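You operate a simulated robot arm through the tools that you are given. There is no shell and no other tool. Be economical: measure what you need, move in short steps, check, and stop when the job is done.

You are at the controls of a simulated robot arm. One attempt, no reset.

## Task
Rack the carriers: blue in slot 1, green in slot 2, beige in slot 3.
Fine: the three in the carrier rack; stand the beige one in the free slot 4 first to make room; each on edge and down on the rods.

The check looks at the end state, three seconds after you hand in, the way a careful person would. Anything else that was tipped, shoved, dropped, spilled or broken makes it a failure.

## Robot
A 6-joint arm with a two-finger parallel gripper, fixed in place. Base frame: the origin is at the foot of the arm, x ahead of it, y to its left, z up. Readings come in mm, rad, newtons and seconds.
With the tool pointing down near the work surface it reaches from about 300 to 700 mm from the base axis. Its first joint turns from -2.897 to 2.897 rad. Payload 4.1 kg.
The TCP is the grasp point between the finger pads, 23 mm short of the fingertips. In the tool frame z runs along the fingers and y along their closing line. Largest opening 94 mm; finger width 38, thickness 10; the body of the gripper, 54 by 96 mm, starts 39 mm behind the TCP.
Orientation is told as [roll, pitch, yaw] about the base's x, y, z axes, in that order, counted from this pose: with the fingers straight down and closing along the base's y, the tool's x points along the base's -x, its y along +y and its z along -z.

## Interface
- The arm moves only by the tool nudge_tool. Its argument "commands" is one flat list of numbers, 7 for each row, row after row: the shift along the tool's x, y, z in units of 50 mm (1.0 is 50 mm), then the turn, a rotation vector about the tool's x, y, z in units of 5 degrees (1.0 is 5 degrees), then the finger opening in mm, from 0 to 94. In form: [dx, dy, dz, rx, ry, rz, jaw, dx, dy, dz, rx, ry, rz, jaw, ...]. A call has 1 to 10 rows; each row shifts and turns the commanded pose from where the row before left it, along the tool's axes as they then stand. A call with a number of a shift or a turn outside -1 to 1 is refused whole. A row lasts 0.2 s, in which the tool goes at most 50 mm and 0.15 rad; a call with a longer step from one row to the next is refused whole, and so is a gripper value outside its range. A pose out of reach is approached as far as the arm can. The call stops where the force on the tool passes 40 N (or 10 N more than at its start, if that is more) or the arm is blocked; 0.2 s more then pass. Each finger travels about 45 mm/s and halts on what it meets, pressing with about 21 N; the grip force reading is that of the motor and also rises with nothing between the fingers. The clock runs only during rows and for 0.2 s after the last one: add rows that do not move to give the fingers time. It gives the time, the measured TCP pose, the force on the tool (base axes), the opening and the grip force at its end, in the units of the frame above (readings bear some noise), with the torque about the TCP (base axes, N m) and any sound that the robot's microphone picked up.
- Cameras (640 x 400 px; columns grow to the right, rows downward): "scene" is fixed at [49.2, 650.4, 1789.1]; the picture's right is [-0.73, -0.68, 0.00], its down [-0.56, 0.60, -0.57] and it looks along [0.39, -0.42, -0.82] (base axes); focal length 284 px, centre (320, 200). "wrist" rides on the gripper at [86, 16, -74] in the tool frame; the picture's right is [-0.18, 0.98, 0.00], its down [-0.58, -0.11, -0.81] and it looks along [-0.79, -0.15, 0.59] (tool axes); focal length 243 px, centre (320, 200). There is no depth. A picture from a camera that has moved, and an enlarged one, comes with that camera's place and axes in the base frame and with its lens.
- get_image(camera): a new picture of that camera. The clock stands still meanwhile.
- slide_trunk(by): slides the trunk up (or, below 0, down) by that many mm; the arm rides with it, the base frame stays. It gives what a move gives, with no picture.
- close_up(camera, box): a new picture of the part [left, top, right, bottom] of that camera's present view, enlarged. The clock stands still meanwhile.
- sign_off(): hands the job in; it is judged then, once.

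Go step by step. Nothing tells you positions but the pictures and the camera data: compare them with the known pose of the tool, close in by small moves and look again before you grip or let go. The budget is 120 turns and 68 pictures, counting those below and the enlarged ones. Unless the task says otherwise, let go and move clear before handing in, and close with one line.

The tools are called after "Emit:" as a command line: name --argument value ..., lists and objects as JSON in quotes. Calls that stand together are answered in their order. nudge_tool: Moves the arm, as the interface text tells. Its arguments: {"type":"object","properties":{"commands":{"type":"array","items":{"type":"number"}}},"required":["commands"]} The other tools are called the same way: slide_trunk (by) slides the trunk up or down; get_image (camera) takes a picture; close_up (camera, box) takes an enlarged picture of a part of a camera's view; sign_off () hands the job in.

At the start:

```text
t: 0.0
tcp_pos: [255.0, 155.3, 1417.2]
ee_rot: [0.002, -0.001, 0.001]
ft_force: [0.5, -0.6, -0.2]
wrist_torque: [0.02, -0.03, -0.02]
grip_width: 94.3
grasp_force: 0.0
trunk travel left (down, up): [-538.0, 52.0]
```

scene: 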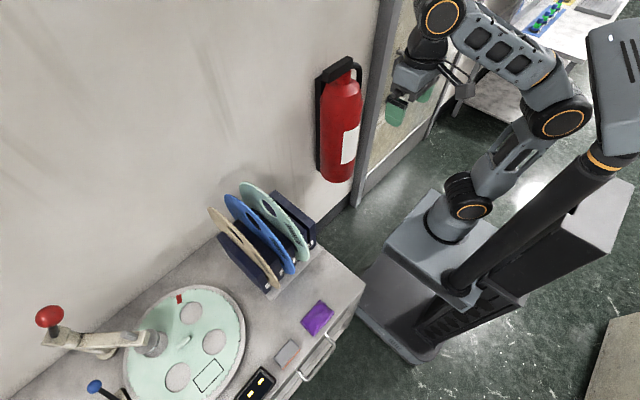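
wrist: 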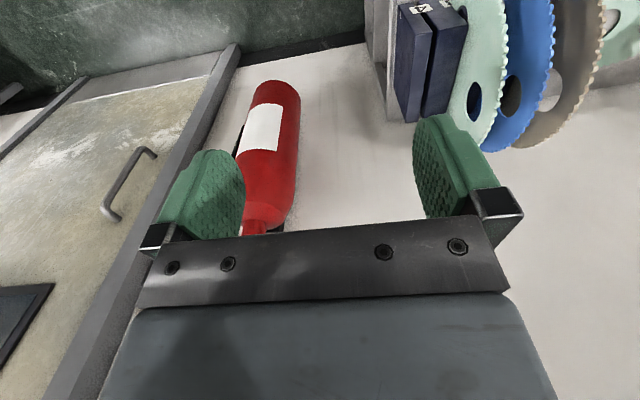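

I see a rack on the counter with three disc carriers (beige, blue, green from far to near); I need close-ups to find slot labels and geometry.

Emit:
close_up --camera "scene" --box '[190, 160, 350, 310]'

Emit:
close_up --camera "wrist" --box '[360, 0, 640, 175]'

```text
2.67 times, centred on (270, 235) of scene
camera zoom: at [49.2, 650.4, 1789.1], right [-0.73, -0.68, 0.0], down [-0.56, 0.6, -0.57], along [0.39, -0.42, -0.82], focal length 758 px, centre (453, 107)
```

zoom: 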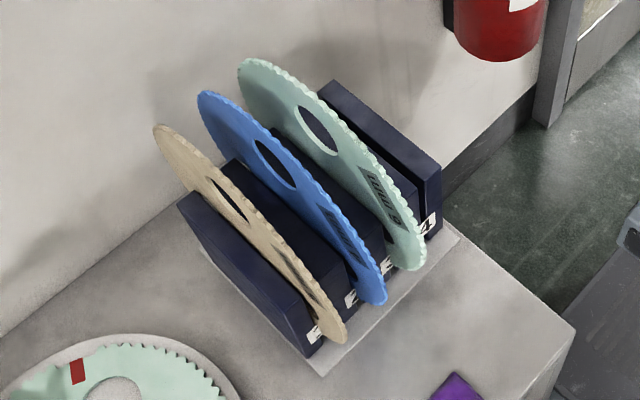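

```text
2.29 times, centred on (500, 88) of wrist
camera zoom: at [167.7, 171.1, 1492.7], right [0.18, 0.98, 0.0], down [0.58, -0.11, 0.81], along [0.79, -0.15, -0.59], focal length 555 px, centre (-91, 457)
```

zoom: 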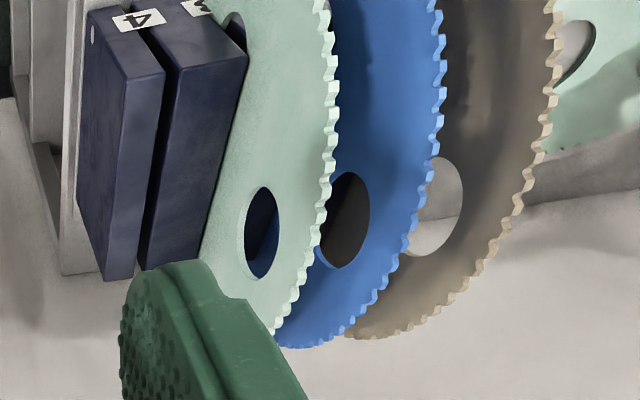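

The labels read 4 at about (376,345,874) up to 1 at about (378,543,874): slots step along +y by about 65 mm, with discs in x–z planes (beige 1, blue 2, green 3, slot 4 free). I'll move the arm to y≈450 to look at the rack head-on.

Emit:
nudge_tool --commands '[0, 1, 0, 0, 0, 0, 94, 0, 1, 0, 0, 0, 0, 94, 0, 1, 0, 0, 0, 0, 94, 0, 1, 0, 0, 0, 0, 94, 0, 1, 0, 0, 0, 0, 94, 0, 0.9, 0, 0, 0, 0, 94, 0, 0, 0, 0, 0, 0, 94]'

Emit:
get_image --camera "wrist"

Emit:
get_image --camera "scene"

```text
t: 1.6
tcp_pos: [242.8, 426.6, 1369.1]
ee_rot: [0.001, -0.001, 0.001]
ft_force: [0.4, 0.3, 0.2]
wrist_torque: [0.02, -0.02, 0.02]
grip_width: 93.8
grasp_force: 0.1
out of reach, approached as far as the arm can: row 4, 5, 6
trunk travel left (down, up): [-538.0, 52.0]
```

```text
63 pictures are left
camera wrist: at [156.2, 443.3, 1443.8], right [0.18, 0.98, 0.0], down [0.58, -0.11, 0.81], along [0.79, -0.15, -0.59], focal length 243 px, centre (320, 200)
```

wrist: 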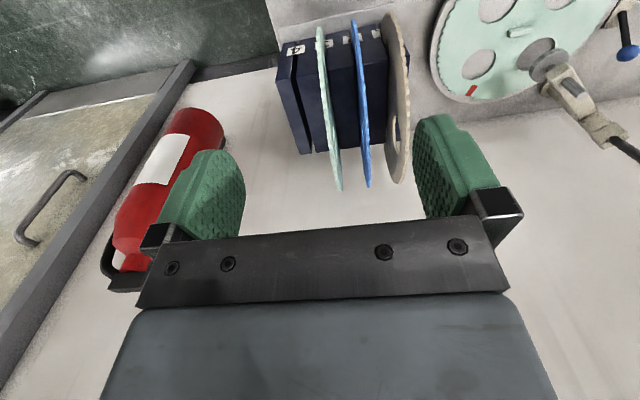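

```text
62 pictures are left
```

scene: 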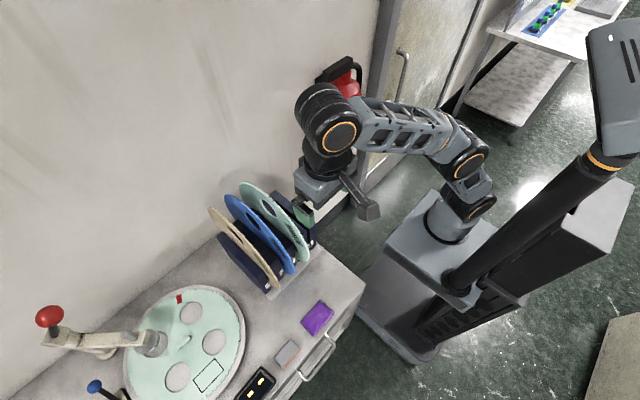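

The arm is at full stretch here and sagged a bit, so the trunk must come down. First a close-up of the discs from this useful viewpoint.

Emit:
close_up --camera "wrist" --box '[260, 0, 440, 200]'

Emit:
slide_trunk --by -130

```text
2.00 times, centred on (350, 100) of wrist
camera zoom: at [156.2, 443.3, 1443.8], right [0.18, 0.98, 0.0], down [0.58, -0.11, 0.81], along [0.79, -0.15, -0.59], focal length 485 px, centre (260, 400)
```

zoom: 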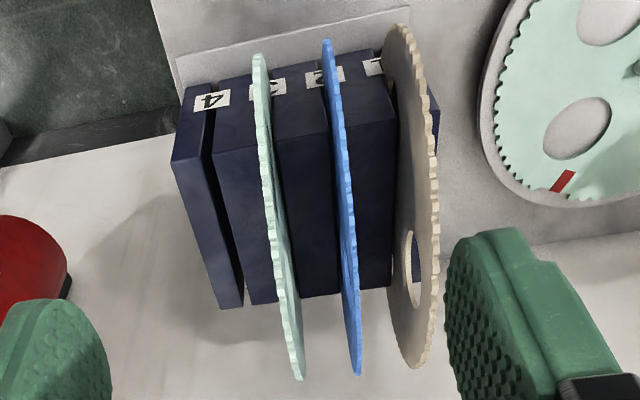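

```text
t: 3.2
tcp_pos: [243.0, 426.8, 1240.1]
ee_rot: [0.002, -0.002, 0.0]
ft_force: [0.1, 0.4, -0.3]
wrist_torque: [-0.01, -0.01, 0.0]
grip_width: 94.1
grasp_force: 0.1
trunk travel left (down, up): [-408.0, 182.0]
```

Estimated geometry: discs of radius ≈162 mm centred at about x=480, z≈978 (top ≈1140); slots at y≈534, 472, 410, 347; block tops ≈978, so a disc needs ~170 mm lift. I'll raise the trunk fully, then test how far the arm reaches above beige.

Emit:
slide_trunk --by 180

Emit:
nudge_tool --commands '[0, 0, 0.9, 0, 0, 0, 94, 0, 0, 0.9, 0, 0, 0, 94, 0, 0, 0.8, 0, 0, 0, 94, -0.85, 0.45, 0, 0, 0, 0, 94, -0.85, 0.45, 0, 0, 0, 0, 94, -0.85, 0.45, 0, 0, 0, 0, 94, -0.85, 0.45, 0, 0, 0, 0, 94, 0, 0, 0, 0, 0, 0, 94]'

```text
t: 5.2
tcp_pos: [243.2, 426.7, 1418.0]
ee_rot: [0.002, -0.001, 0.0]
ft_force: [0.9, 0.3, -0.3]
wrist_torque: [-0.03, 0.01, 0.0]
grip_width: 93.9
grasp_force: 0.1
trunk travel left (down, up): [-588.0, 2.0]
```

```text
t: 7.0
tcp_pos: [379.3, 487.0, 1277.6]
ee_rot: [0.002, 0.001, 0.001]
ft_force: [1.2, -0.5, 0.0]
wrist_torque: [0.0, 0.0, 0.05]
grip_width: 94.0
grasp_force: 0.1
out of reach, approached as far as the arm can: row 6, 7
trunk travel left (down, up): [-588.0, 2.0]
```

Vertical reach is limited to r≈617 mm at this height, so I'll tilt the fingers outward about 35° in the disc plane, which brings the wrist nearer, and narrow the opening to 50 mm.

Emit:
nudge_tool --commands '[0, 0, 0, 0, -1, 0, 50, 0, 0, 0, 0, -1, 0, 50, 0, 0, 0, 0, -1, 0, 50, 0, 0, 0, 0, -1, 0, 50, 0, 0, 0, 0, -1, 0, 50, 0, 0, 0, 0, -1, 0, 50, 0, 0, 0, 0, -1, 0, 50, 0, 0, 0, 0, 0, 0, 50]'

Emit:
get_image --camera "wrist"

Emit:
close_up --camera "scene" --box '[190, 100, 390, 300]'

```text
t: 8.8
tcp_pos: [379.8, 486.8, 1277.9]
ee_rot: [0.003, -0.612, -0.002]
ft_force: [1.2, -0.4, -0.4]
wrist_torque: [-0.01, 0.01, 0.0]
grip_width: 49.9
grasp_force: 0.1
trunk travel left (down, up): [-588.0, 2.0]
```

```text
60 pictures are left
camera wrist: at [266.0, 503.1, 1288.8], right [0.15, 0.98, 0.11], down [0.01, -0.11, 0.99], along [0.99, -0.15, -0.03], focal length 243 px, centre (320, 200)
```

wrist: 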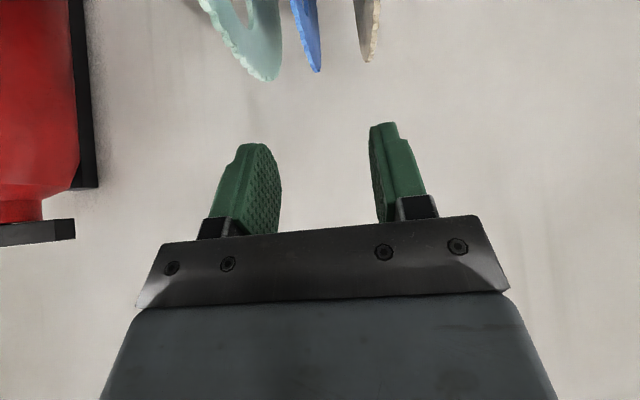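

```text
2.00 times, centred on (290, 200) of scene
camera zoom: at [49.2, 650.4, 1789.1], right [-0.73, -0.68, 0.0], down [-0.56, 0.6, -0.57], along [0.39, -0.42, -0.82], focal length 569 px, centre (380, 200)
```

zoom: 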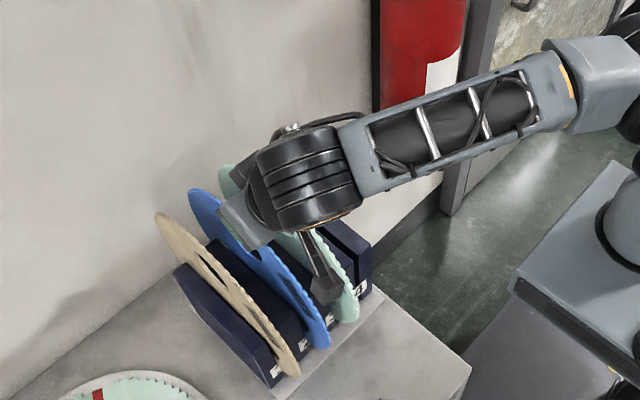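

Disc tops triangulate at y≈536 (beige), 472 (blue), 409.5 (green), so slot 4 should be at y≈347. Now I try to reach above beige at (437, 536, 1290) with this tilt.

Emit:
nudge_tool --commands '[-0.535, 0.49, 0.23, 0, 0, 0, 50, -0.535, 0.49, 0.23, 0, 0, 0, 50, 0, 0, 0, 0, 0, 0, 50]'

```text
t: 9.6
tcp_pos: [429.2, 529.6, 1286.6]
ee_rot: [0.0, -0.61, 0.001]
ft_force: [0.8, 0.7, -0.2]
wrist_torque: [-0.05, 0.0, 0.0]
grip_width: 50.1
grasp_force: 0.0
out of reach, approached as far as the arm can: row 2
trunk travel left (down, up): [-588.0, 2.0]
```

Almost there; another 5° of tilt should make it.

Emit:
nudge_tool --commands '[0, 0, 0, 0, -1, 0, 50, -0.12, 0.13, 0.02, 0, 0, 0, 50, 0, 0, 0, 0, 0, 0, 50]'

Emit:
get_image --camera "wrist"

```text
t: 10.4
tcp_pos: [433.8, 535.9, 1289.3]
ee_rot: [0.002, -0.698, -0.002]
ft_force: [-0.7, 0.1, -0.1]
wrist_torque: [0.0, -0.01, 0.02]
grip_width: 50.1
grasp_force: 0.1
trunk travel left (down, up): [-588.0, 2.0]
```

```text
58 pictures are left
camera wrist: at [320.5, 552.4, 1291.9], right [0.14, 0.98, 0.12], down [-0.07, -0.11, 0.99], along [0.99, -0.15, 0.06], focal length 243 px, centre (320, 200)
```

wrist: 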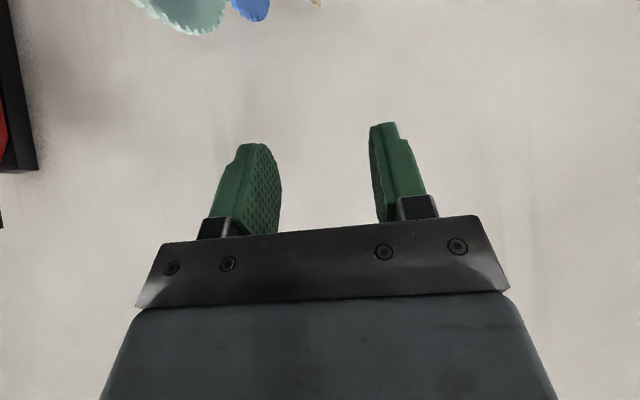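

Reach is fine. Lowering the trunk 110 mm to hover just above beige's rim and look.

Emit:
slide_trunk --by -115

Emit:
get_image --camera "wrist"

Emit:
close_up --camera "scene" --box '[190, 140, 350, 300]'

```text
t: 11.8
tcp_pos: [433.7, 535.3, 1176.2]
ee_rot: [0.001, -0.701, -0.001]
ft_force: [0.6, -0.5, 0.9]
wrist_torque: [0.02, 0.02, -0.02]
grip_width: 49.7
grasp_force: 0.0
trunk travel left (down, up): [-473.0, 117.0]
```

```text
57 pictures are left
camera wrist: at [320.4, 552.0, 1177.1], right [0.14, 0.98, 0.12], down [-0.07, -0.11, 0.99], along [0.99, -0.15, 0.06], focal length 243 px, centre (320, 200)
```

wrist: 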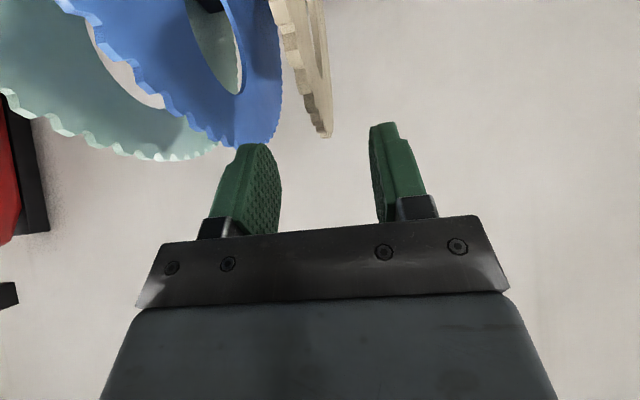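

```text
2.50 times, centred on (270, 220) of scene
camera zoom: at [49.2, 650.4, 1789.1], right [-0.73, -0.68, 0.0], down [-0.56, 0.6, -0.57], along [0.39, -0.42, -0.82], focal length 711 px, centre (445, 150)
```

zoom: 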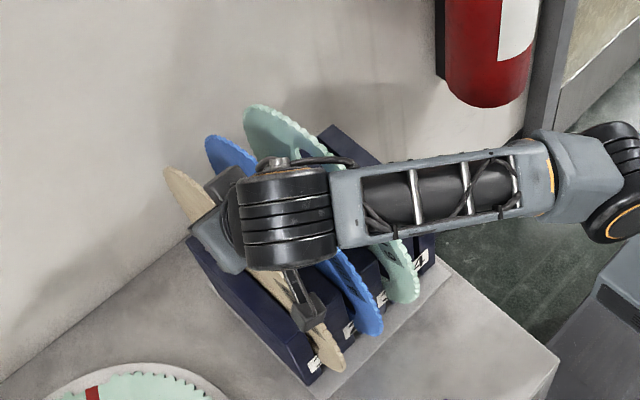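

Beige sits between the fingers (y≈535). Descend to grasp depth in two steps, checking.

Emit:
slide_trunk --by -62

Emit:
get_image --camera "wrist"

```text
t: 12.9
tcp_pos: [433.6, 535.5, 1112.7]
ee_rot: [0.001, -0.699, -0.002]
ft_force: [0.4, 0.3, -0.9]
wrist_torque: [0.02, 0.02, 0.0]
grip_width: 50.2
grasp_force: 0.2
trunk travel left (down, up): [-411.0, 179.0]
```

```text
55 pictures are left
camera wrist: at [320.4, 552.0, 1115.1], right [0.14, 0.98, 0.12], down [-0.07, -0.11, 0.99], along [0.99, -0.15, 0.06], focal length 243 px, centre (320, 200)
```

wrist: 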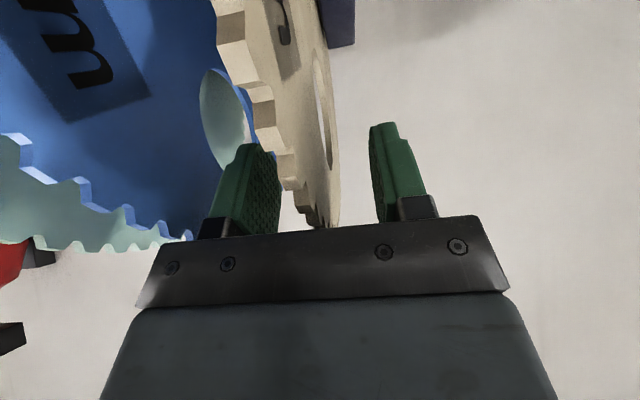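

The rim is between the fingers; closing.

Emit:
nudge_tool --commands '[0, 0, 0, 0, 0, 0, 30, 0, 0, 0, 0, 0, 0, 30, 0, 0, 0, 0, 0, 0, 20, 0, 0, 0, 0, 0, 0, 10, 0, 0, 0, 0, 0, 0, 0, 0, 0, 0, 0, 0, 0, 0, 0, 0, 0, 0, 0, 0, 0]'

Emit:
get_image --camera "wrist"

```text
t: 14.5
tcp_pos: [434.7, 535.1, 1112.9]
ee_rot: [0.001, -0.699, -0.003]
ft_force: [-1.8, -1.9, 0.1]
wrist_torque: [-0.51, 0.13, -0.1]
grip_width: 4.6
grasp_force: 20.8
trunk travel left (down, up): [-411.0, 179.0]
```

```text
54 pictures are left
camera wrist: at [320.4, 551.9, 1115.0], right [0.14, 0.98, 0.12], down [-0.07, -0.11, 0.99], along [0.99, -0.15, 0.06], focal length 243 px, centre (320, 200)
```

wrist: 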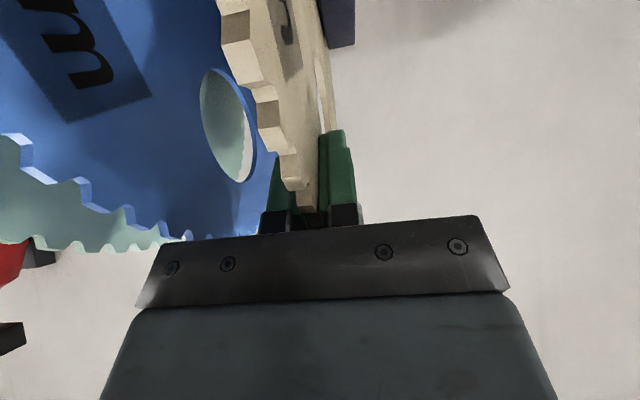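

Gripped at 4.6 mm. Lift 30 mm and check for slip.

Emit:
slide_trunk --by 30

Emit:
get_image --camera "wrist"

```text
t: 15.2
tcp_pos: [434.4, 537.0, 1143.6]
ee_rot: [0.002, -0.699, 0.0]
ft_force: [-0.6, 0.8, -5.9]
wrist_torque: [0.03, 0.24, 0.0]
grip_width: 4.5
grasp_force: 21.8
trunk travel left (down, up): [-441.0, 149.0]
```

```text
53 pictures are left
camera wrist: at [320.7, 552.6, 1144.5], right [0.14, 0.98, 0.12], down [-0.07, -0.11, 0.99], along [0.99, -0.15, 0.06], focal length 243 px, centre (320, 200)
```

wrist: 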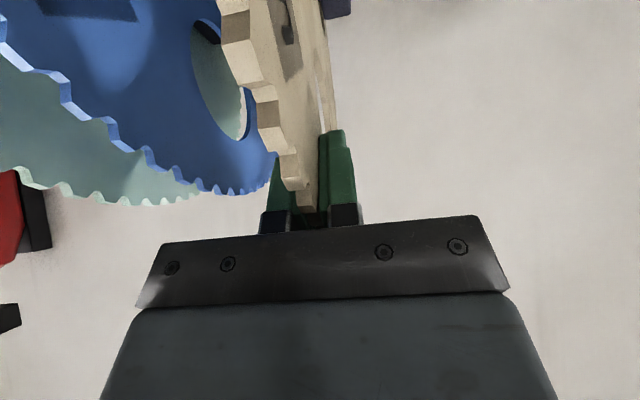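

No slip; weight ≈6 N. Beige must pass blue and green (tops at ≈1140), so I'll lift straight out, then pull back toward me and higher before crossing in y.

Emit:
slide_trunk --by 147

Emit:
close_up --camera "scene" --box '[190, 100, 390, 300]'

Emit:
get_image --camera "wrist"

```text
t: 16.9
tcp_pos: [433.3, 535.6, 1290.2]
ee_rot: [0.001, -0.698, -0.001]
ft_force: [-0.9, 0.9, -3.8]
wrist_torque: [-0.04, 0.27, 0.03]
grip_width: 4.8
grasp_force: 21.3
trunk travel left (down, up): [-588.0, 2.0]
```

```text
2.00 times, centred on (290, 200) of scene
camera zoom: at [49.2, 650.4, 1789.1], right [-0.73, -0.68, 0.0], down [-0.56, 0.6, -0.57], along [0.39, -0.42, -0.82], focal length 569 px, centre (380, 200)
```

zoom: 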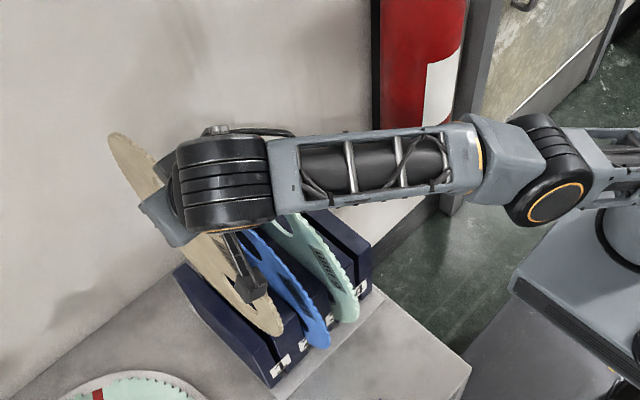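

```text
51 pictures are left
camera wrist: at [320.8, 552.6, 1291.5], right [0.14, 0.98, 0.12], down [-0.07, -0.11, 0.99], along [0.99, -0.15, 0.06], focal length 243 px, centre (320, 200)
```

wrist: 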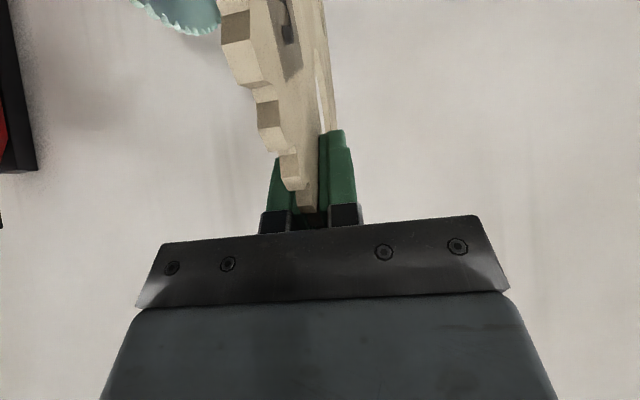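

Beige is clear and upright. Pull back and up: (-230, 0, +90) in gentle rows.

Emit:
nudge_tool --commands '[0.237, 0, -0.434, 0, 0, 0, 0, 0.237, 0, -0.434, 0, 0, 0, 0, 0.237, 0, -0.434, 0, 0, 0, 0, 0.237, 0, -0.434, 0, 0, 0, 0, 0.237, 0, -0.434, 0, 0, 0, 0, 0.237, 0, -0.434, 0, 0, 0, 0, 0.237, 0, -0.434, 0, 0, 0, 0, 0.237, 0, -0.434, 0, 0, 0, 0, 0.237, 0, -0.434, 0, 0, 0, 0, 0.237, 0, -0.434, 0, 0, 0, 0]'

Emit:
get_image --camera "scene"

```text
t: 19.1
tcp_pos: [204.5, 535.5, 1380.1]
ee_rot: [0.001, -0.698, 0.001]
ft_force: [0.6, 0.6, -5.2]
wrist_torque: [-0.01, 0.24, 0.0]
grip_width: 4.9
grasp_force: 20.7
trunk travel left (down, up): [-588.0, 2.0]
```

```text
50 pictures are left
```

scene: 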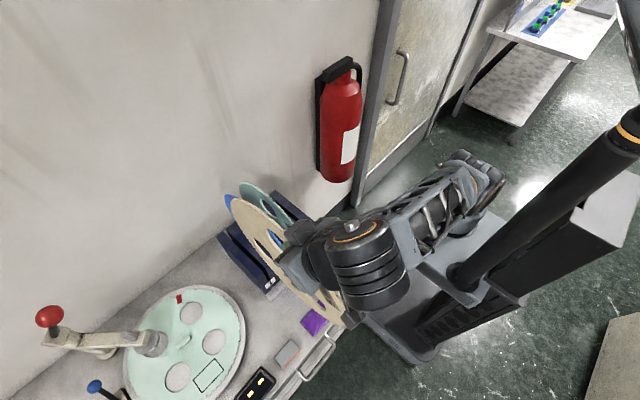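

Clear of the others by ~30 mm. Cross half-way in y and check the arm's own clearance.

Emit:
nudge_tool --commands '[0, -0.376, 0, 0, 0, 0, 0, 0, -0.376, 0, 0, 0, 0, 0, 0, -0.376, 0, 0, 0, 0, 0, 0, -0.376, 0, 0, 0, 0, 0, 0, -0.376, 0, 0, 0, 0, 0]'

Emit:
get_image --camera "scene"

Emit:
get_image --camera "wrist"

```text
t: 20.3
tcp_pos: [205.3, 440.9, 1381.9]
ee_rot: [0.002, -0.698, -0.001]
ft_force: [0.7, 0.4, -5.1]
wrist_torque: [-0.04, 0.16, 0.0]
grip_width: 4.7
grasp_force: 20.8
trunk travel left (down, up): [-588.0, 2.0]
```

```text
49 pictures are left
```

scene: 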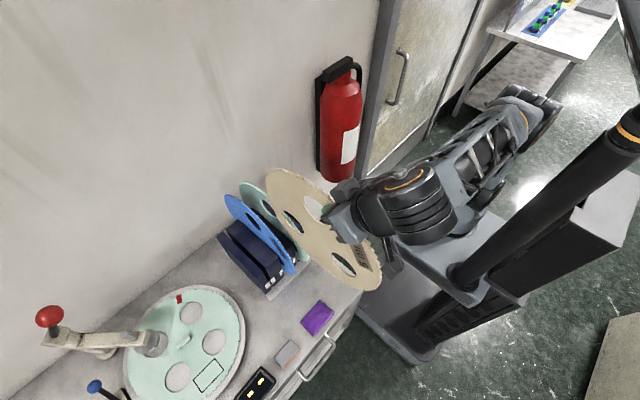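

```text
48 pictures are left
camera wrist: at [90.7, 457.3, 1382.2], right [0.14, 0.98, 0.12], down [-0.07, -0.11, 0.99], along [0.99, -0.15, 0.06], focal length 243 px, centre (320, 200)
```

wrist: 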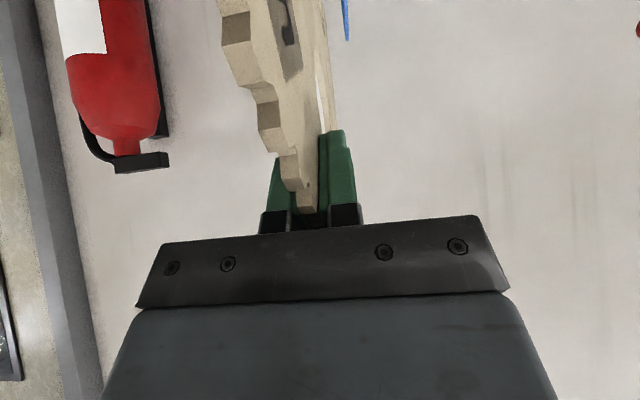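

All clear. Finish crossing to y≈347 and then move forward at height.

Emit:
nudge_tool --commands '[0, -0.376, 0, 0, 0, 0, 0, 0, -0.376, 0, 0, 0, 0, 0, 0, -0.376, 0, 0, 0, 0, 0, 0, -0.376, 0, 0, 0, 0, 0, 0, -0.376, 0, 0, 0, 0, 0]'

Emit:
get_image --camera "scene"

```text
t: 21.5
tcp_pos: [205.7, 346.9, 1381.3]
ee_rot: [0.003, -0.696, -0.001]
ft_force: [0.2, -0.9, -5.1]
wrist_torque: [-0.04, 0.21, 0.02]
grip_width: 5.2
grasp_force: 20.8
trunk travel left (down, up): [-588.0, 2.0]
```

```text
47 pictures are left
```

scene: 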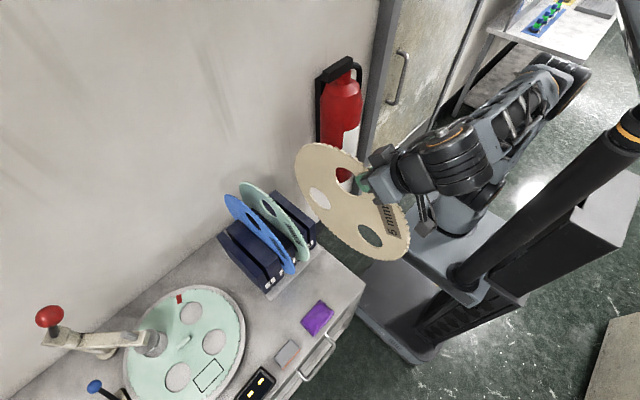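

Look closely at the now unobstructed rack to fix the slot positions, and move forward over slot 4.

Emit:
close_up --camera "scene" --box '[210, 170, 330, 300]'

Emit:
nudge_tool --commands '[-0.351, 0, 0.294, 0, 0, 0, 0, -0.351, 0, 0.294, 0, 0, 0, 0, -0.351, 0, 0.294, 0, 0, 0, 0, -0.351, 0, 0.294, 0, 0, 0, 0, -0.351, 0, 0.294, 0, 0, 0, 0, -0.351, 0, 0.294, 0, 0, 0, 0, -0.351, 0, 0.294, 0, 0, 0, 0, -0.351, 0, 0.294, 0, 0, 0, 0, -0.351, 0, 0.294, 0, 0, 0, 0, -0.351, 0, 0.294, 0, 0, 0, 0]'

Emit:
close_up --camera "scene" --box '[200, 120, 360, 300]'

```text
3.08 times, centred on (270, 235) of scene
camera zoom: at [49.2, 650.4, 1789.1], right [-0.73, -0.68, 0.0], down [-0.56, 0.6, -0.57], along [0.39, -0.42, -0.82], focal length 875 px, centre (474, 92)
```

zoom: 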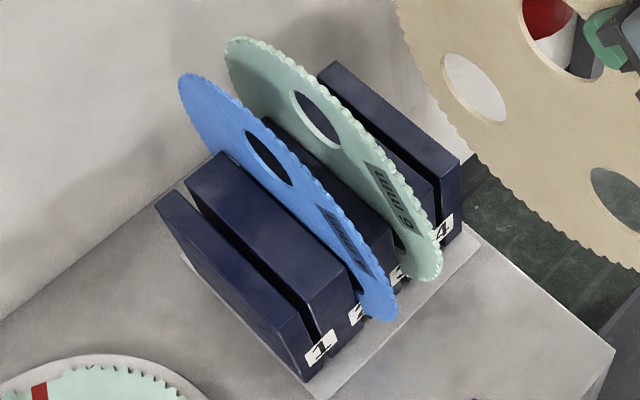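

```text
t: 23.7
tcp_pos: [434.6, 347.6, 1380.0]
ee_rot: [0.004, -0.699, -0.003]
ft_force: [0.1, -0.4, -4.7]
wrist_torque: [0.01, 0.21, -0.03]
grip_width: 4.8
grasp_force: 20.9
trunk travel left (down, up): [-588.0, 2.0]
```

```text
2.22 times, centred on (280, 210) of scene
camera zoom: at [49.2, 650.4, 1789.1], right [-0.73, -0.68, 0.0], down [-0.56, 0.6, -0.57], along [0.39, -0.42, -0.82], focal length 632 px, centre (409, 178)
```

zoom: 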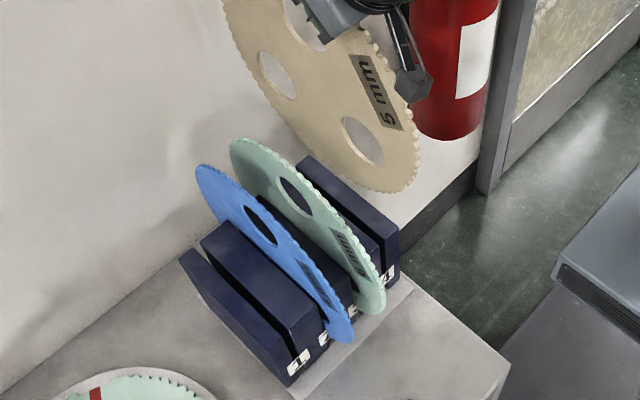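

Slot 4 estimate y≈347 stays. Lower to just above the blocks and check alignment.

Emit:
slide_trunk --by -88

Emit:
close_up --camera "scene" --box '[240, 160, 340, 260]'

Emit:
get_image --camera "wrist"

```text
t: 25.0
tcp_pos: [432.6, 346.4, 1291.9]
ee_rot: [0.001, -0.698, -0.002]
ft_force: [0.4, 0.2, -4.9]
wrist_torque: [0.01, 0.21, -0.03]
grip_width: 4.8
grasp_force: 21.0
trunk travel left (down, up): [-500.0, 90.0]
```

```text
4.00 times, centred on (290, 210) of scene
camera zoom: at [49.2, 650.4, 1789.1], right [-0.73, -0.68, 0.0], down [-0.56, 0.6, -0.57], along [0.39, -0.42, -0.82], focal length 1138 px, centre (440, 160)
```

zoom: 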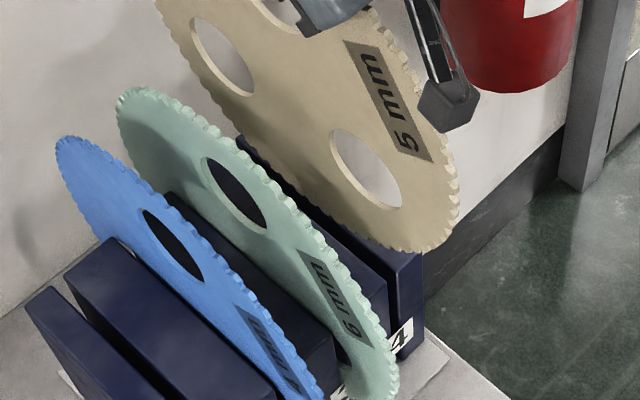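

```text
43 pictures are left
camera wrist: at [319.0, 363.5, 1293.6], right [0.14, 0.98, 0.12], down [-0.07, -0.11, 0.99], along [0.99, -0.15, 0.06], focal length 243 px, centre (320, 200)
```

wrist: 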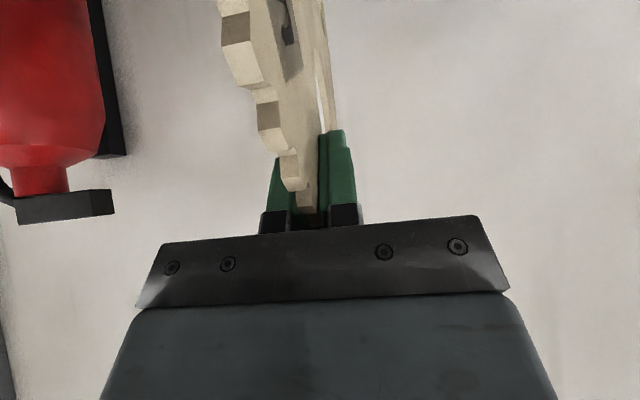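

Zooming in tight on slot 4's front end.

Emit:
close_up --camera "scene" --box '[286, 208, 326, 258]'

```text
8.00 times, centred on (306, 233) of scene
camera zoom: at [49.2, 650.4, 1789.1], right [-0.73, -0.68, 0.0], down [-0.56, 0.6, -0.57], along [0.39, -0.42, -0.82], focal length 2275 px, centre (432, -64)
```

zoom: 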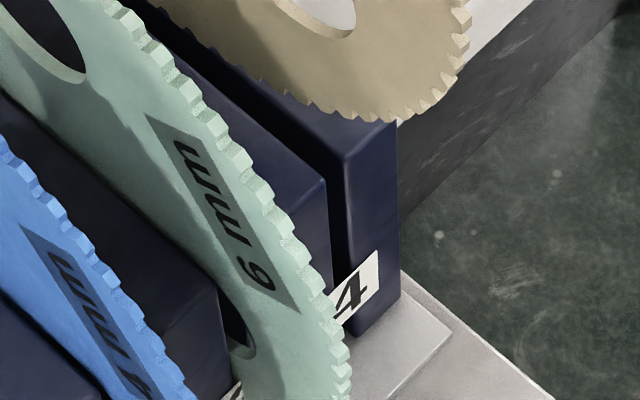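

Slot 4's lateral position is ambiguous by ~10 mm, so I compare with slot 1, whose y (535) I know from the grip.

Emit:
close_up --camera "scene" --box '[250, 255, 290, 305]'

```text
8.00 times, centred on (270, 280) of scene
camera zoom: at [49.2, 650.4, 1789.1], right [-0.73, -0.68, 0.0], down [-0.56, 0.6, -0.57], along [0.39, -0.42, -0.82], focal length 2275 px, centre (720, -440)
```

zoom: 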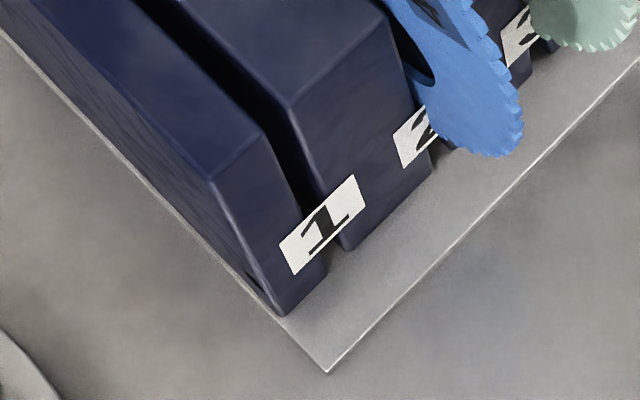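

Cross-checks (slot 1, labels, held disc) put slot spacing at about 60 mm, so slot 4 lies at y≈354–355, not 347. Shift +7.5 mm and recheck.

Emit:
nudge_tool --commands '[-0.023, 0.08, 0.019, 0, 0, 0, 0, 0, 0.075, 0, 0, 0, 0, 0, 0, 0, 0, 0, 0, 0, 0]'

Emit:
close_up --camera "scene" --box '[276, 196, 326, 258]'

```text
t: 25.8
tcp_pos: [435.0, 355.6, 1291.8]
ee_rot: [0.003, -0.698, -0.002]
ft_force: [0.1, 0.6, -4.3]
wrist_torque: [-0.04, 0.23, 0.03]
grip_width: 5.0
grasp_force: 21.5
trunk travel left (down, up): [-500.0, 90.0]
```

```text
6.45 times, centred on (301, 227) of scene
camera zoom: at [49.2, 650.4, 1789.1], right [-0.73, -0.68, 0.0], down [-0.56, 0.6, -0.57], along [0.39, -0.42, -0.82], focal length 1835 px, centre (443, 26)
```

zoom: 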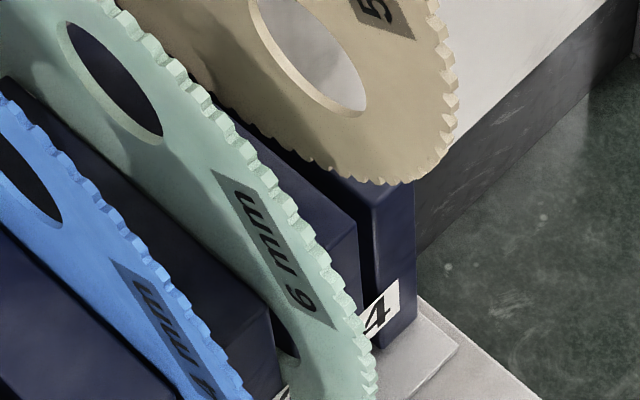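

Descend 25 mm with the force guard and look.

Emit:
nudge_tool --commands '[0.129, 0, 0.153, 0, 0, 0, 0, 0.129, 0, 0.153, 0, 0, 0, 0, 0.064, 0, 0.077, 0, 0, 0, 0, 0, 0, 0, 0, 0, 0, 0]'

Emit:
close_up --camera "scene" --box '[276, 196, 326, 258]'

```text
t: 26.8
tcp_pos: [432.7, 354.4, 1270.7]
ee_rot: [0.004, -0.705, -0.004]
ft_force: [-2.0, 0.0, 13.6]
wrist_torque: [-0.12, -0.23, -0.03]
grip_width: 5.2
grasp_force: 20.7
trunk travel left (down, up): [-500.0, 90.0]
```

```text
6.45 times, centred on (301, 227) of scene
camera zoom: at [49.2, 650.4, 1789.1], right [-0.73, -0.68, 0.0], down [-0.56, 0.6, -0.57], along [0.39, -0.42, -0.82], focal length 1835 px, centre (443, 26)
```

zoom: 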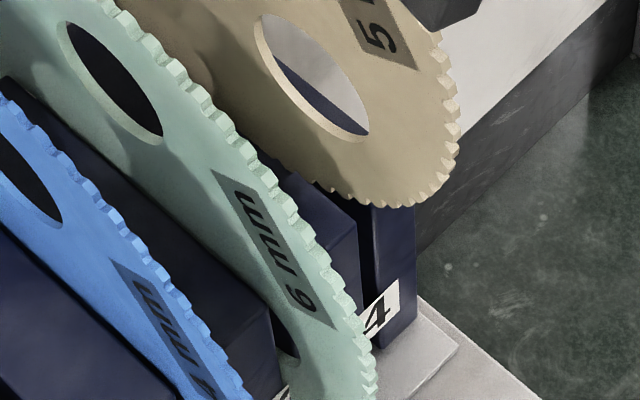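

Contact on a block top at bottom z≈975 tells me the block top is ≈976, which resolves the ambiguity back to slot 4 at y≈347. Raise, shift back -8 mm, and retry.

Emit:
nudge_tool --commands '[-0.129, 0, -0.153, 0, 0, 0, 0, -0.09, 0, -0.108, 0, 0, 0, 0, 0, -0.08, 0, 0, 0, 0, 0, 0, -0.08, 0, 0, 0, 0, 0, 0, 0, 0, 0, 0, 0, 0]'

Emit:
close_up --camera "scene" --box '[276, 196, 326, 258]'

```text
t: 28.0
tcp_pos: [435.1, 347.8, 1284.2]
ee_rot: [0.002, -0.696, -0.002]
ft_force: [0.6, 0.1, -4.9]
wrist_torque: [0.0, 0.22, 0.04]
grip_width: 5.0
grasp_force: 21.2
trunk travel left (down, up): [-500.0, 90.0]
```

```text
6.45 times, centred on (301, 227) of scene
camera zoom: at [49.2, 650.4, 1789.1], right [-0.73, -0.68, 0.0], down [-0.56, 0.6, -0.57], along [0.39, -0.42, -0.82], focal length 1835 px, centre (443, 26)
```

zoom: 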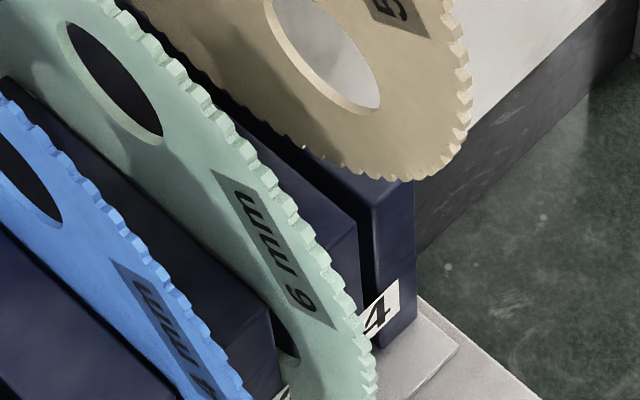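

Descend 22 mm again with the guard.

Emit:
nudge_tool --commands '[0.129, 0, 0.153, 0, 0, 0, 0, 0.103, 0, 0.123, 0, 0, 0, 0, 0.051, 0, 0.061, 0, 0, 0, 0, 0, 0, 0, 0, 0, 0, 0]'

Emit:
close_up --camera "scene" --box '[276, 196, 326, 258]'

```text
t: 29.0
tcp_pos: [432.5, 345.9, 1261.1]
ee_rot: [0.002, -0.699, -0.004]
ft_force: [-0.1, 0.6, -4.9]
wrist_torque: [0.01, 0.23, 0.0]
grip_width: 4.7
grasp_force: 20.6
trunk travel left (down, up): [-500.0, 90.0]
```

```text
6.45 times, centred on (301, 227) of scene
camera zoom: at [49.2, 650.4, 1789.1], right [-0.73, -0.68, 0.0], down [-0.56, 0.6, -0.57], along [0.39, -0.42, -0.82], focal length 1835 px, centre (443, 26)
```

zoom: 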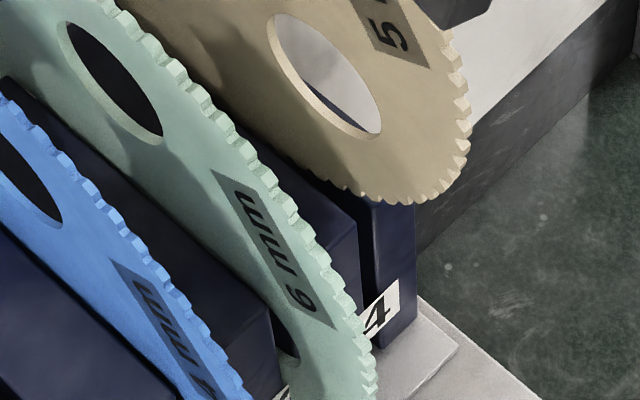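

It is in the slot without contact. Continue down 80 mm, guarded.

Emit:
nudge_tool --commands '[0.129, 0, 0.153, 0, 0, 0, 0, 0.129, 0, 0.153, 0, 0, 0, 0, 0.129, 0, 0.153, 0, 0, 0, 0, 0.129, 0, 0.153, 0, 0, 0, 0, 0.129, 0, 0.153, 0, 0, 0, 0, 0.129, 0, 0.153, 0, 0, 0, 0, 0.129, 0, 0.153, 0, 0, 0, 0, 0.129, 0, 0.153, 0, 0, 0, 0, 0, 0, 0, 0, 0, 0, 0]'

Emit:
close_up --camera "scene" --box '[250, 170, 350, 270]'

```text
t: 31.0
tcp_pos: [433.0, 346.8, 1180.0]
ee_rot: [0.001, -0.696, -0.002]
ft_force: [0.4, 0.1, -4.4]
wrist_torque: [0.01, 0.18, 0.0]
grip_width: 4.9
grasp_force: 21.4
trunk travel left (down, up): [-500.0, 90.0]
```

```text
4.00 times, centred on (300, 220) of scene
camera zoom: at [49.2, 650.4, 1789.1], right [-0.73, -0.68, 0.0], down [-0.56, 0.6, -0.57], along [0.39, -0.42, -0.82], focal length 1138 px, centre (400, 120)
```

zoom: 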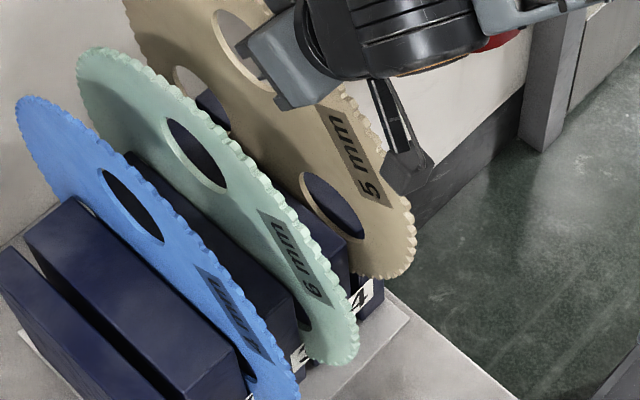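

Good. Down 55 more.

Emit:
nudge_tool --commands '[0.129, 0, 0.153, 0, 0, 0, 0, 0.129, 0, 0.153, 0, 0, 0, 0, 0.129, 0, 0.153, 0, 0, 0, 0, 0.129, 0, 0.153, 0, 0, 0, 0, 0.129, 0, 0.153, 0, 0, 0, 0, 0.064, 0, 0.077, 0, 0, 0, 0, 0, 0, 0, 0, 0, 0, 0]'

```text
t: 32.6
tcp_pos: [433.3, 347.2, 1127.2]
ee_rot: [0.002, -0.698, -0.002]
ft_force: [0.1, -0.6, -5.0]
wrist_torque: [0.01, 0.2, 0.0]
grip_width: 4.8
grasp_force: 20.4
trunk travel left (down, up): [-500.0, 90.0]
```

Now small steps until the disc rests on the rods.

Emit:
nudge_tool --commands '[0.064, 0, 0.077, 0, 0, 0, 0, 0.064, 0, 0.077, 0, 0, 0, 0, 0.026, 0, 0.031, 0, 0, 0, 0, 0, 0, 0, 0, 0, 0, 0]'

```text
t: 33.6
tcp_pos: [433.8, 346.7, 1114.5]
ee_rot: [0.0, -0.698, 0.0]
ft_force: [0.2, -0.1, -4.4]
wrist_torque: [-0.03, 0.21, 0.04]
grip_width: 4.8
grasp_force: 20.8
trunk travel left (down, up): [-500.0, 90.0]
```

Emit:
nudge_tool --commands '[0.026, 0, 0.031, 0, 0, 0, 0, 0.026, 0, 0.031, 0, 0, 0, 0, 0, 0, 0, 0, 0, 0, 0]'

```text
t: 34.4
tcp_pos: [434.1, 346.9, 1113.3]
ee_rot: [0.005, -0.701, -0.003]
ft_force: [4.2, 0.2, 10.9]
wrist_torque: [0.02, -0.11, 0.04]
grip_width: 4.8
grasp_force: 20.8
trunk travel left (down, up): [-500.0, 90.0]
```

Seated on the rods (force reversed at z≈1113). Release.

Emit:
nudge_tool --commands '[-0.013, 0, -0.015, 0, 0, 0, 5, -0.013, 0, -0.015, 0, 0, 0, 15, 0, 0, 0, 0, 0, 0, 30, 0, 0, 0, 0, 0, 0, 50, 0, 0, 0, 0, 0, 0, 50, 0, 0, 0, 0, 0, 0, 50]'

Emit:
get_image --camera "wrist"

Emit:
close_up --camera "scene" --box '[220, 170, 340, 300]'

```text
t: 35.8
tcp_pos: [434.7, 346.3, 1112.2]
ee_rot: [0.001, -0.7, -0.001]
ft_force: [0.1, -0.5, 0.4]
wrist_torque: [0.01, -0.02, 0.0]
grip_width: 50.2
grasp_force: 0.0
trunk travel left (down, up): [-500.0, 90.0]
```

```text
35 pictures are left
camera wrist: at [319.7, 363.2, 1114.7], right [0.14, 0.98, 0.12], down [-0.07, -0.11, 0.99], along [0.99, -0.15, 0.06], focal length 243 px, centre (320, 200)
```

wrist: 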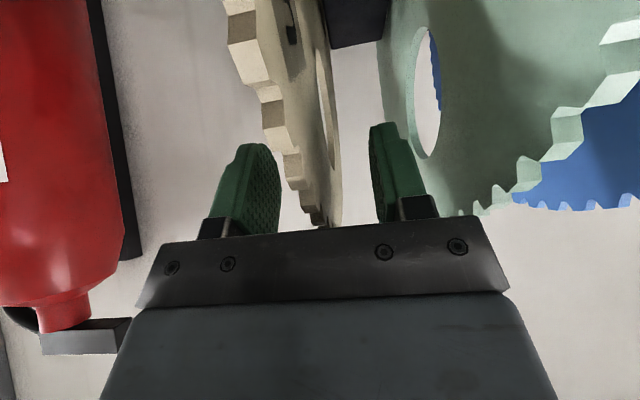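

```text
3.08 times, centred on (280, 235) of scene
camera zoom: at [49.2, 650.4, 1789.1], right [-0.73, -0.68, 0.0], down [-0.56, 0.6, -0.57], along [0.39, -0.42, -0.82], focal length 875 px, centre (443, 92)
```

zoom: 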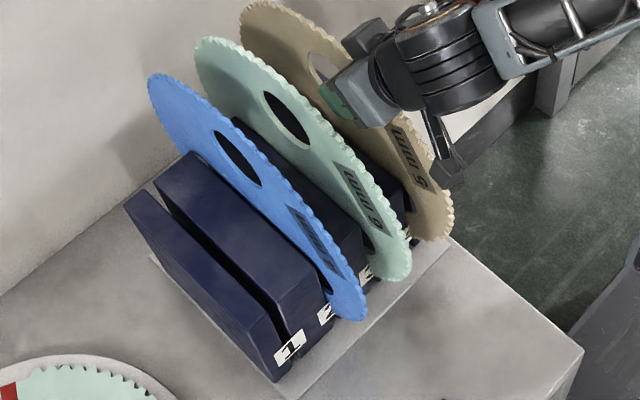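

Beige stands in slot 4. Back out upward, then over to blue at y≈472.

Emit:
slide_trunk --by 89

Emit:
nudge_tool --commands '[0, 0.5, 0, 0, 0, 0, 50, 0, 0.5, 0, 0, 0, 0, 50, 0, 0.5, 0, 0, 0, 0, 50, 0, 0.5, 0, 0, 0, 0, 50, 0, 0.5, 0, 0, 0, 0, 50, 0, 0, 0, 0, 0, 0, 50]'

Emit:
get_image --camera "wrist"

```text
t: 37.0
tcp_pos: [434.0, 346.8, 1202.0]
ee_rot: [0.002, -0.699, 0.0]
ft_force: [-0.1, 0.5, 1.4]
wrist_torque: [0.03, 0.01, 0.02]
grip_width: 50.0
grasp_force: 0.0
trunk travel left (down, up): [-589.0, 1.0]
```

```text
t: 38.4
tcp_pos: [434.2, 472.4, 1200.6]
ee_rot: [0.003, -0.699, -0.002]
ft_force: [-0.3, -0.5, -0.1]
wrist_torque: [-0.04, 0.02, 0.04]
grip_width: 50.1
grasp_force: 0.0
trunk travel left (down, up): [-589.0, 1.0]
```

```text
33 pictures are left
camera wrist: at [319.4, 489.3, 1203.7], right [0.14, 0.98, 0.12], down [-0.07, -0.11, 0.99], along [0.99, -0.15, 0.06], focal length 243 px, centre (320, 200)
```

wrist: 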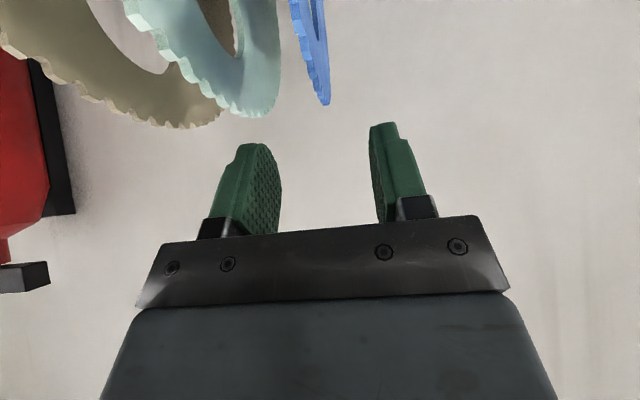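

Blue is centred between the fingers. Descend 88 mm.

Emit:
nudge_tool --commands '[0.126, 0, 0.15, 0, 0, 0, 50, 0.126, 0, 0.15, 0, 0, 0, 50, 0.126, 0, 0.15, 0, 0, 0, 50, 0.126, 0, 0.15, 0, 0, 0, 50, 0.126, 0, 0.15, 0, 0, 0, 50, 0.126, 0, 0.15, 0, 0, 0, 50, 0.126, 0, 0.15, 0, 0, 0, 50, 0.126, 0, 0.15, 0, 0, 0, 50, 0.126, 0, 0.15, 0, 0, 0, 50, 0, 0, 0, 0, 0, 0, 50]'

Emit:
get_image --camera "wrist"

```text
t: 40.6
tcp_pos: [434.1, 472.1, 1113.6]
ee_rot: [0.003, -0.7, -0.001]
ft_force: [0.3, 0.1, 1.2]
wrist_torque: [-0.03, -0.04, -0.03]
grip_width: 50.0
grasp_force: 0.1
trunk travel left (down, up): [-589.0, 1.0]
```

```text
32 pictures are left
camera wrist: at [319.8, 488.7, 1115.5], right [0.14, 0.98, 0.12], down [-0.07, -0.11, 0.99], along [0.99, -0.15, 0.06], focal length 243 px, centre (320, 200)
```

wrist: 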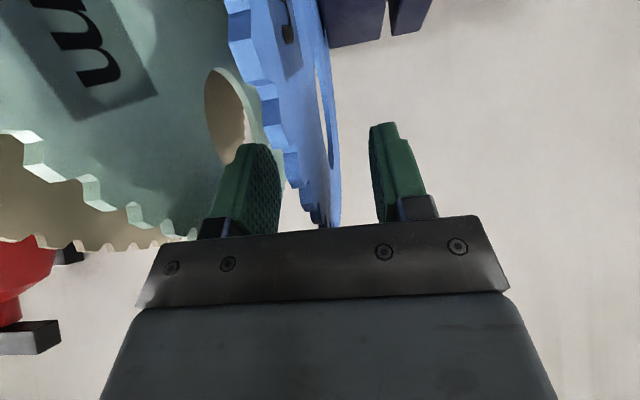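

Blue's rim is between the pads, same as beige was. Close on it.

Emit:
nudge_tool --commands '[0, 0, 0, 0, 0, 0, 30, 0, 0, 0, 0, 0, 0, 30, 0, 0, 0, 0, 0, 0, 20, 0, 0, 0, 0, 0, 0, 10, 0, 0, 0, 0, 0, 0, 0, 0, 0, 0, 0, 0, 0, 0, 0, 0, 0, 0, 0, 0, 0]'

Emit:
nudge_tool --commands '[-0.129, 0, -0.153, 0, 0, 0, 0, -0.129, 0, -0.153, 0, 0, 0, 0, 0, 0, 0, 0, 0, 0, 0]'

Emit:
get_image --camera "wrist"

```text
t: 42.2
tcp_pos: [433.4, 471.8, 1112.9]
ee_rot: [0.002, -0.697, -0.002]
ft_force: [0.6, 0.3, 0.0]
wrist_torque: [-0.01, 0.05, -0.06]
grip_width: 4.1
grasp_force: 21.0
trunk travel left (down, up): [-589.0, 1.0]
```

```text
t: 43.0
tcp_pos: [434.1, 472.2, 1133.0]
ee_rot: [0.003, -0.697, 0.0]
ft_force: [-0.6, 1.0, -5.1]
wrist_torque: [0.02, 0.22, 0.0]
grip_width: 3.8
grasp_force: 20.6
trunk travel left (down, up): [-589.0, 1.0]
```

```text
31 pictures are left
camera wrist: at [319.4, 489.1, 1135.4], right [0.14, 0.98, 0.12], down [-0.07, -0.11, 0.99], along [0.99, -0.15, 0.06], focal length 243 px, centre (320, 200)
```

wrist: 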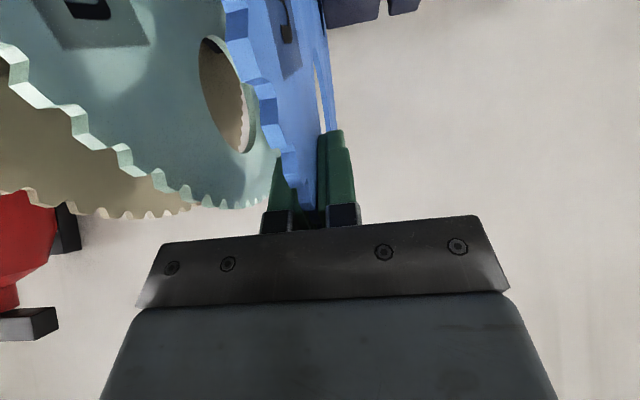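

Blue held cleanly. Lift 155 mm.

Emit:
nudge_tool --commands '[-0.199, 0, -0.237, 0, 0, 0, 0, -0.199, 0, -0.237, 0, 0, 0, 0, -0.199, 0, -0.237, 0, 0, 0, 0, -0.199, 0, -0.237, 0, 0, 0, 0, -0.199, 0, -0.237, 0, 0, 0, 0, -0.199, 0, -0.237, 0, 0, 0, 0, -0.199, 0, -0.237, 0, 0, 0, 0, -0.199, 0, -0.237, 0, 0, 0, 0, -0.199, 0, -0.237, 0, 0, 0, 0, -0.199, 0, -0.237, 0, 0, 0, 0]'

Emit:
close_up --camera "scene" --box '[200, 150, 340, 300]'

```text
t: 45.2
tcp_pos: [434.0, 472.7, 1290.1]
ee_rot: [0.002, -0.699, -0.001]
ft_force: [-0.3, 0.5, -4.5]
wrist_torque: [-0.03, 0.21, 0.01]
grip_width: 3.6
grasp_force: 21.0
trunk travel left (down, up): [-589.0, 1.0]
```

```text
2.67 times, centred on (270, 225) of scene
camera zoom: at [49.2, 650.4, 1789.1], right [-0.73, -0.68, 0.0], down [-0.56, 0.6, -0.57], along [0.39, -0.42, -0.82], focal length 758 px, centre (453, 133)
```

zoom: 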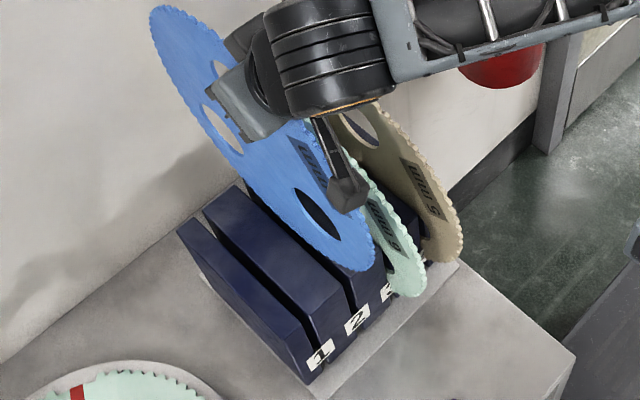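

Clear of the blocks by ~18 mm. Shift +62.3 mm to slot 1.

Emit:
nudge_tool --commands '[0, 0.3115, 0, 0, 0, 0, 0, 0, 0.3115, 0, 0, 0, 0, 0, 0, 0.3115, 0, 0, 0, 0, 0, 0, 0.3115, 0, 0, 0, 0, 0, 0, 0, 0, 0, 0, 0, 0, 0, 0, 0, 0, 0, 0, 0]'

Emit:
close_up --camera "scene" --box '[200, 150, 340, 300]'

```text
t: 46.6
tcp_pos: [435.4, 533.5, 1288.7]
ee_rot: [0.001, -0.7, 0.0]
ft_force: [-0.4, 0.1, -5.9]
wrist_torque: [-0.01, 0.22, 0.03]
grip_width: 3.9
grasp_force: 20.8
trunk travel left (down, up): [-589.0, 1.0]
```

```text
2.67 times, centred on (270, 225) of scene
camera zoom: at [49.2, 650.4, 1789.1], right [-0.73, -0.68, 0.0], down [-0.56, 0.6, -0.57], along [0.39, -0.42, -0.82], focal length 758 px, centre (453, 133)
```

zoom: 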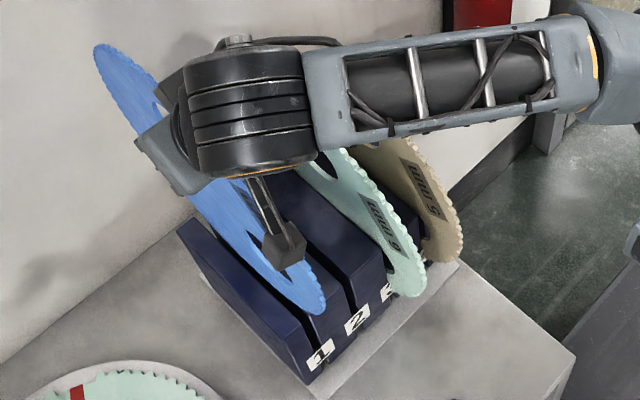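

Descend 28 mm guarded into slot 1.

Emit:
nudge_tool --commands '[0.129, 0, 0.153, 0, 0, 0, 0, 0.129, 0, 0.153, 0, 0, 0, 0, 0.103, 0, 0.123, 0, 0, 0, 0, 0, 0, 0, 0, 0, 0, 0]'

```text
t: 47.6
tcp_pos: [435.2, 534.8, 1260.1]
ee_rot: [0.004, -0.698, -0.003]
ft_force: [-0.5, 0.1, -4.5]
wrist_torque: [0.03, 0.27, -0.01]
grip_width: 3.7
grasp_force: 21.0
trunk travel left (down, up): [-589.0, 1.0]
```

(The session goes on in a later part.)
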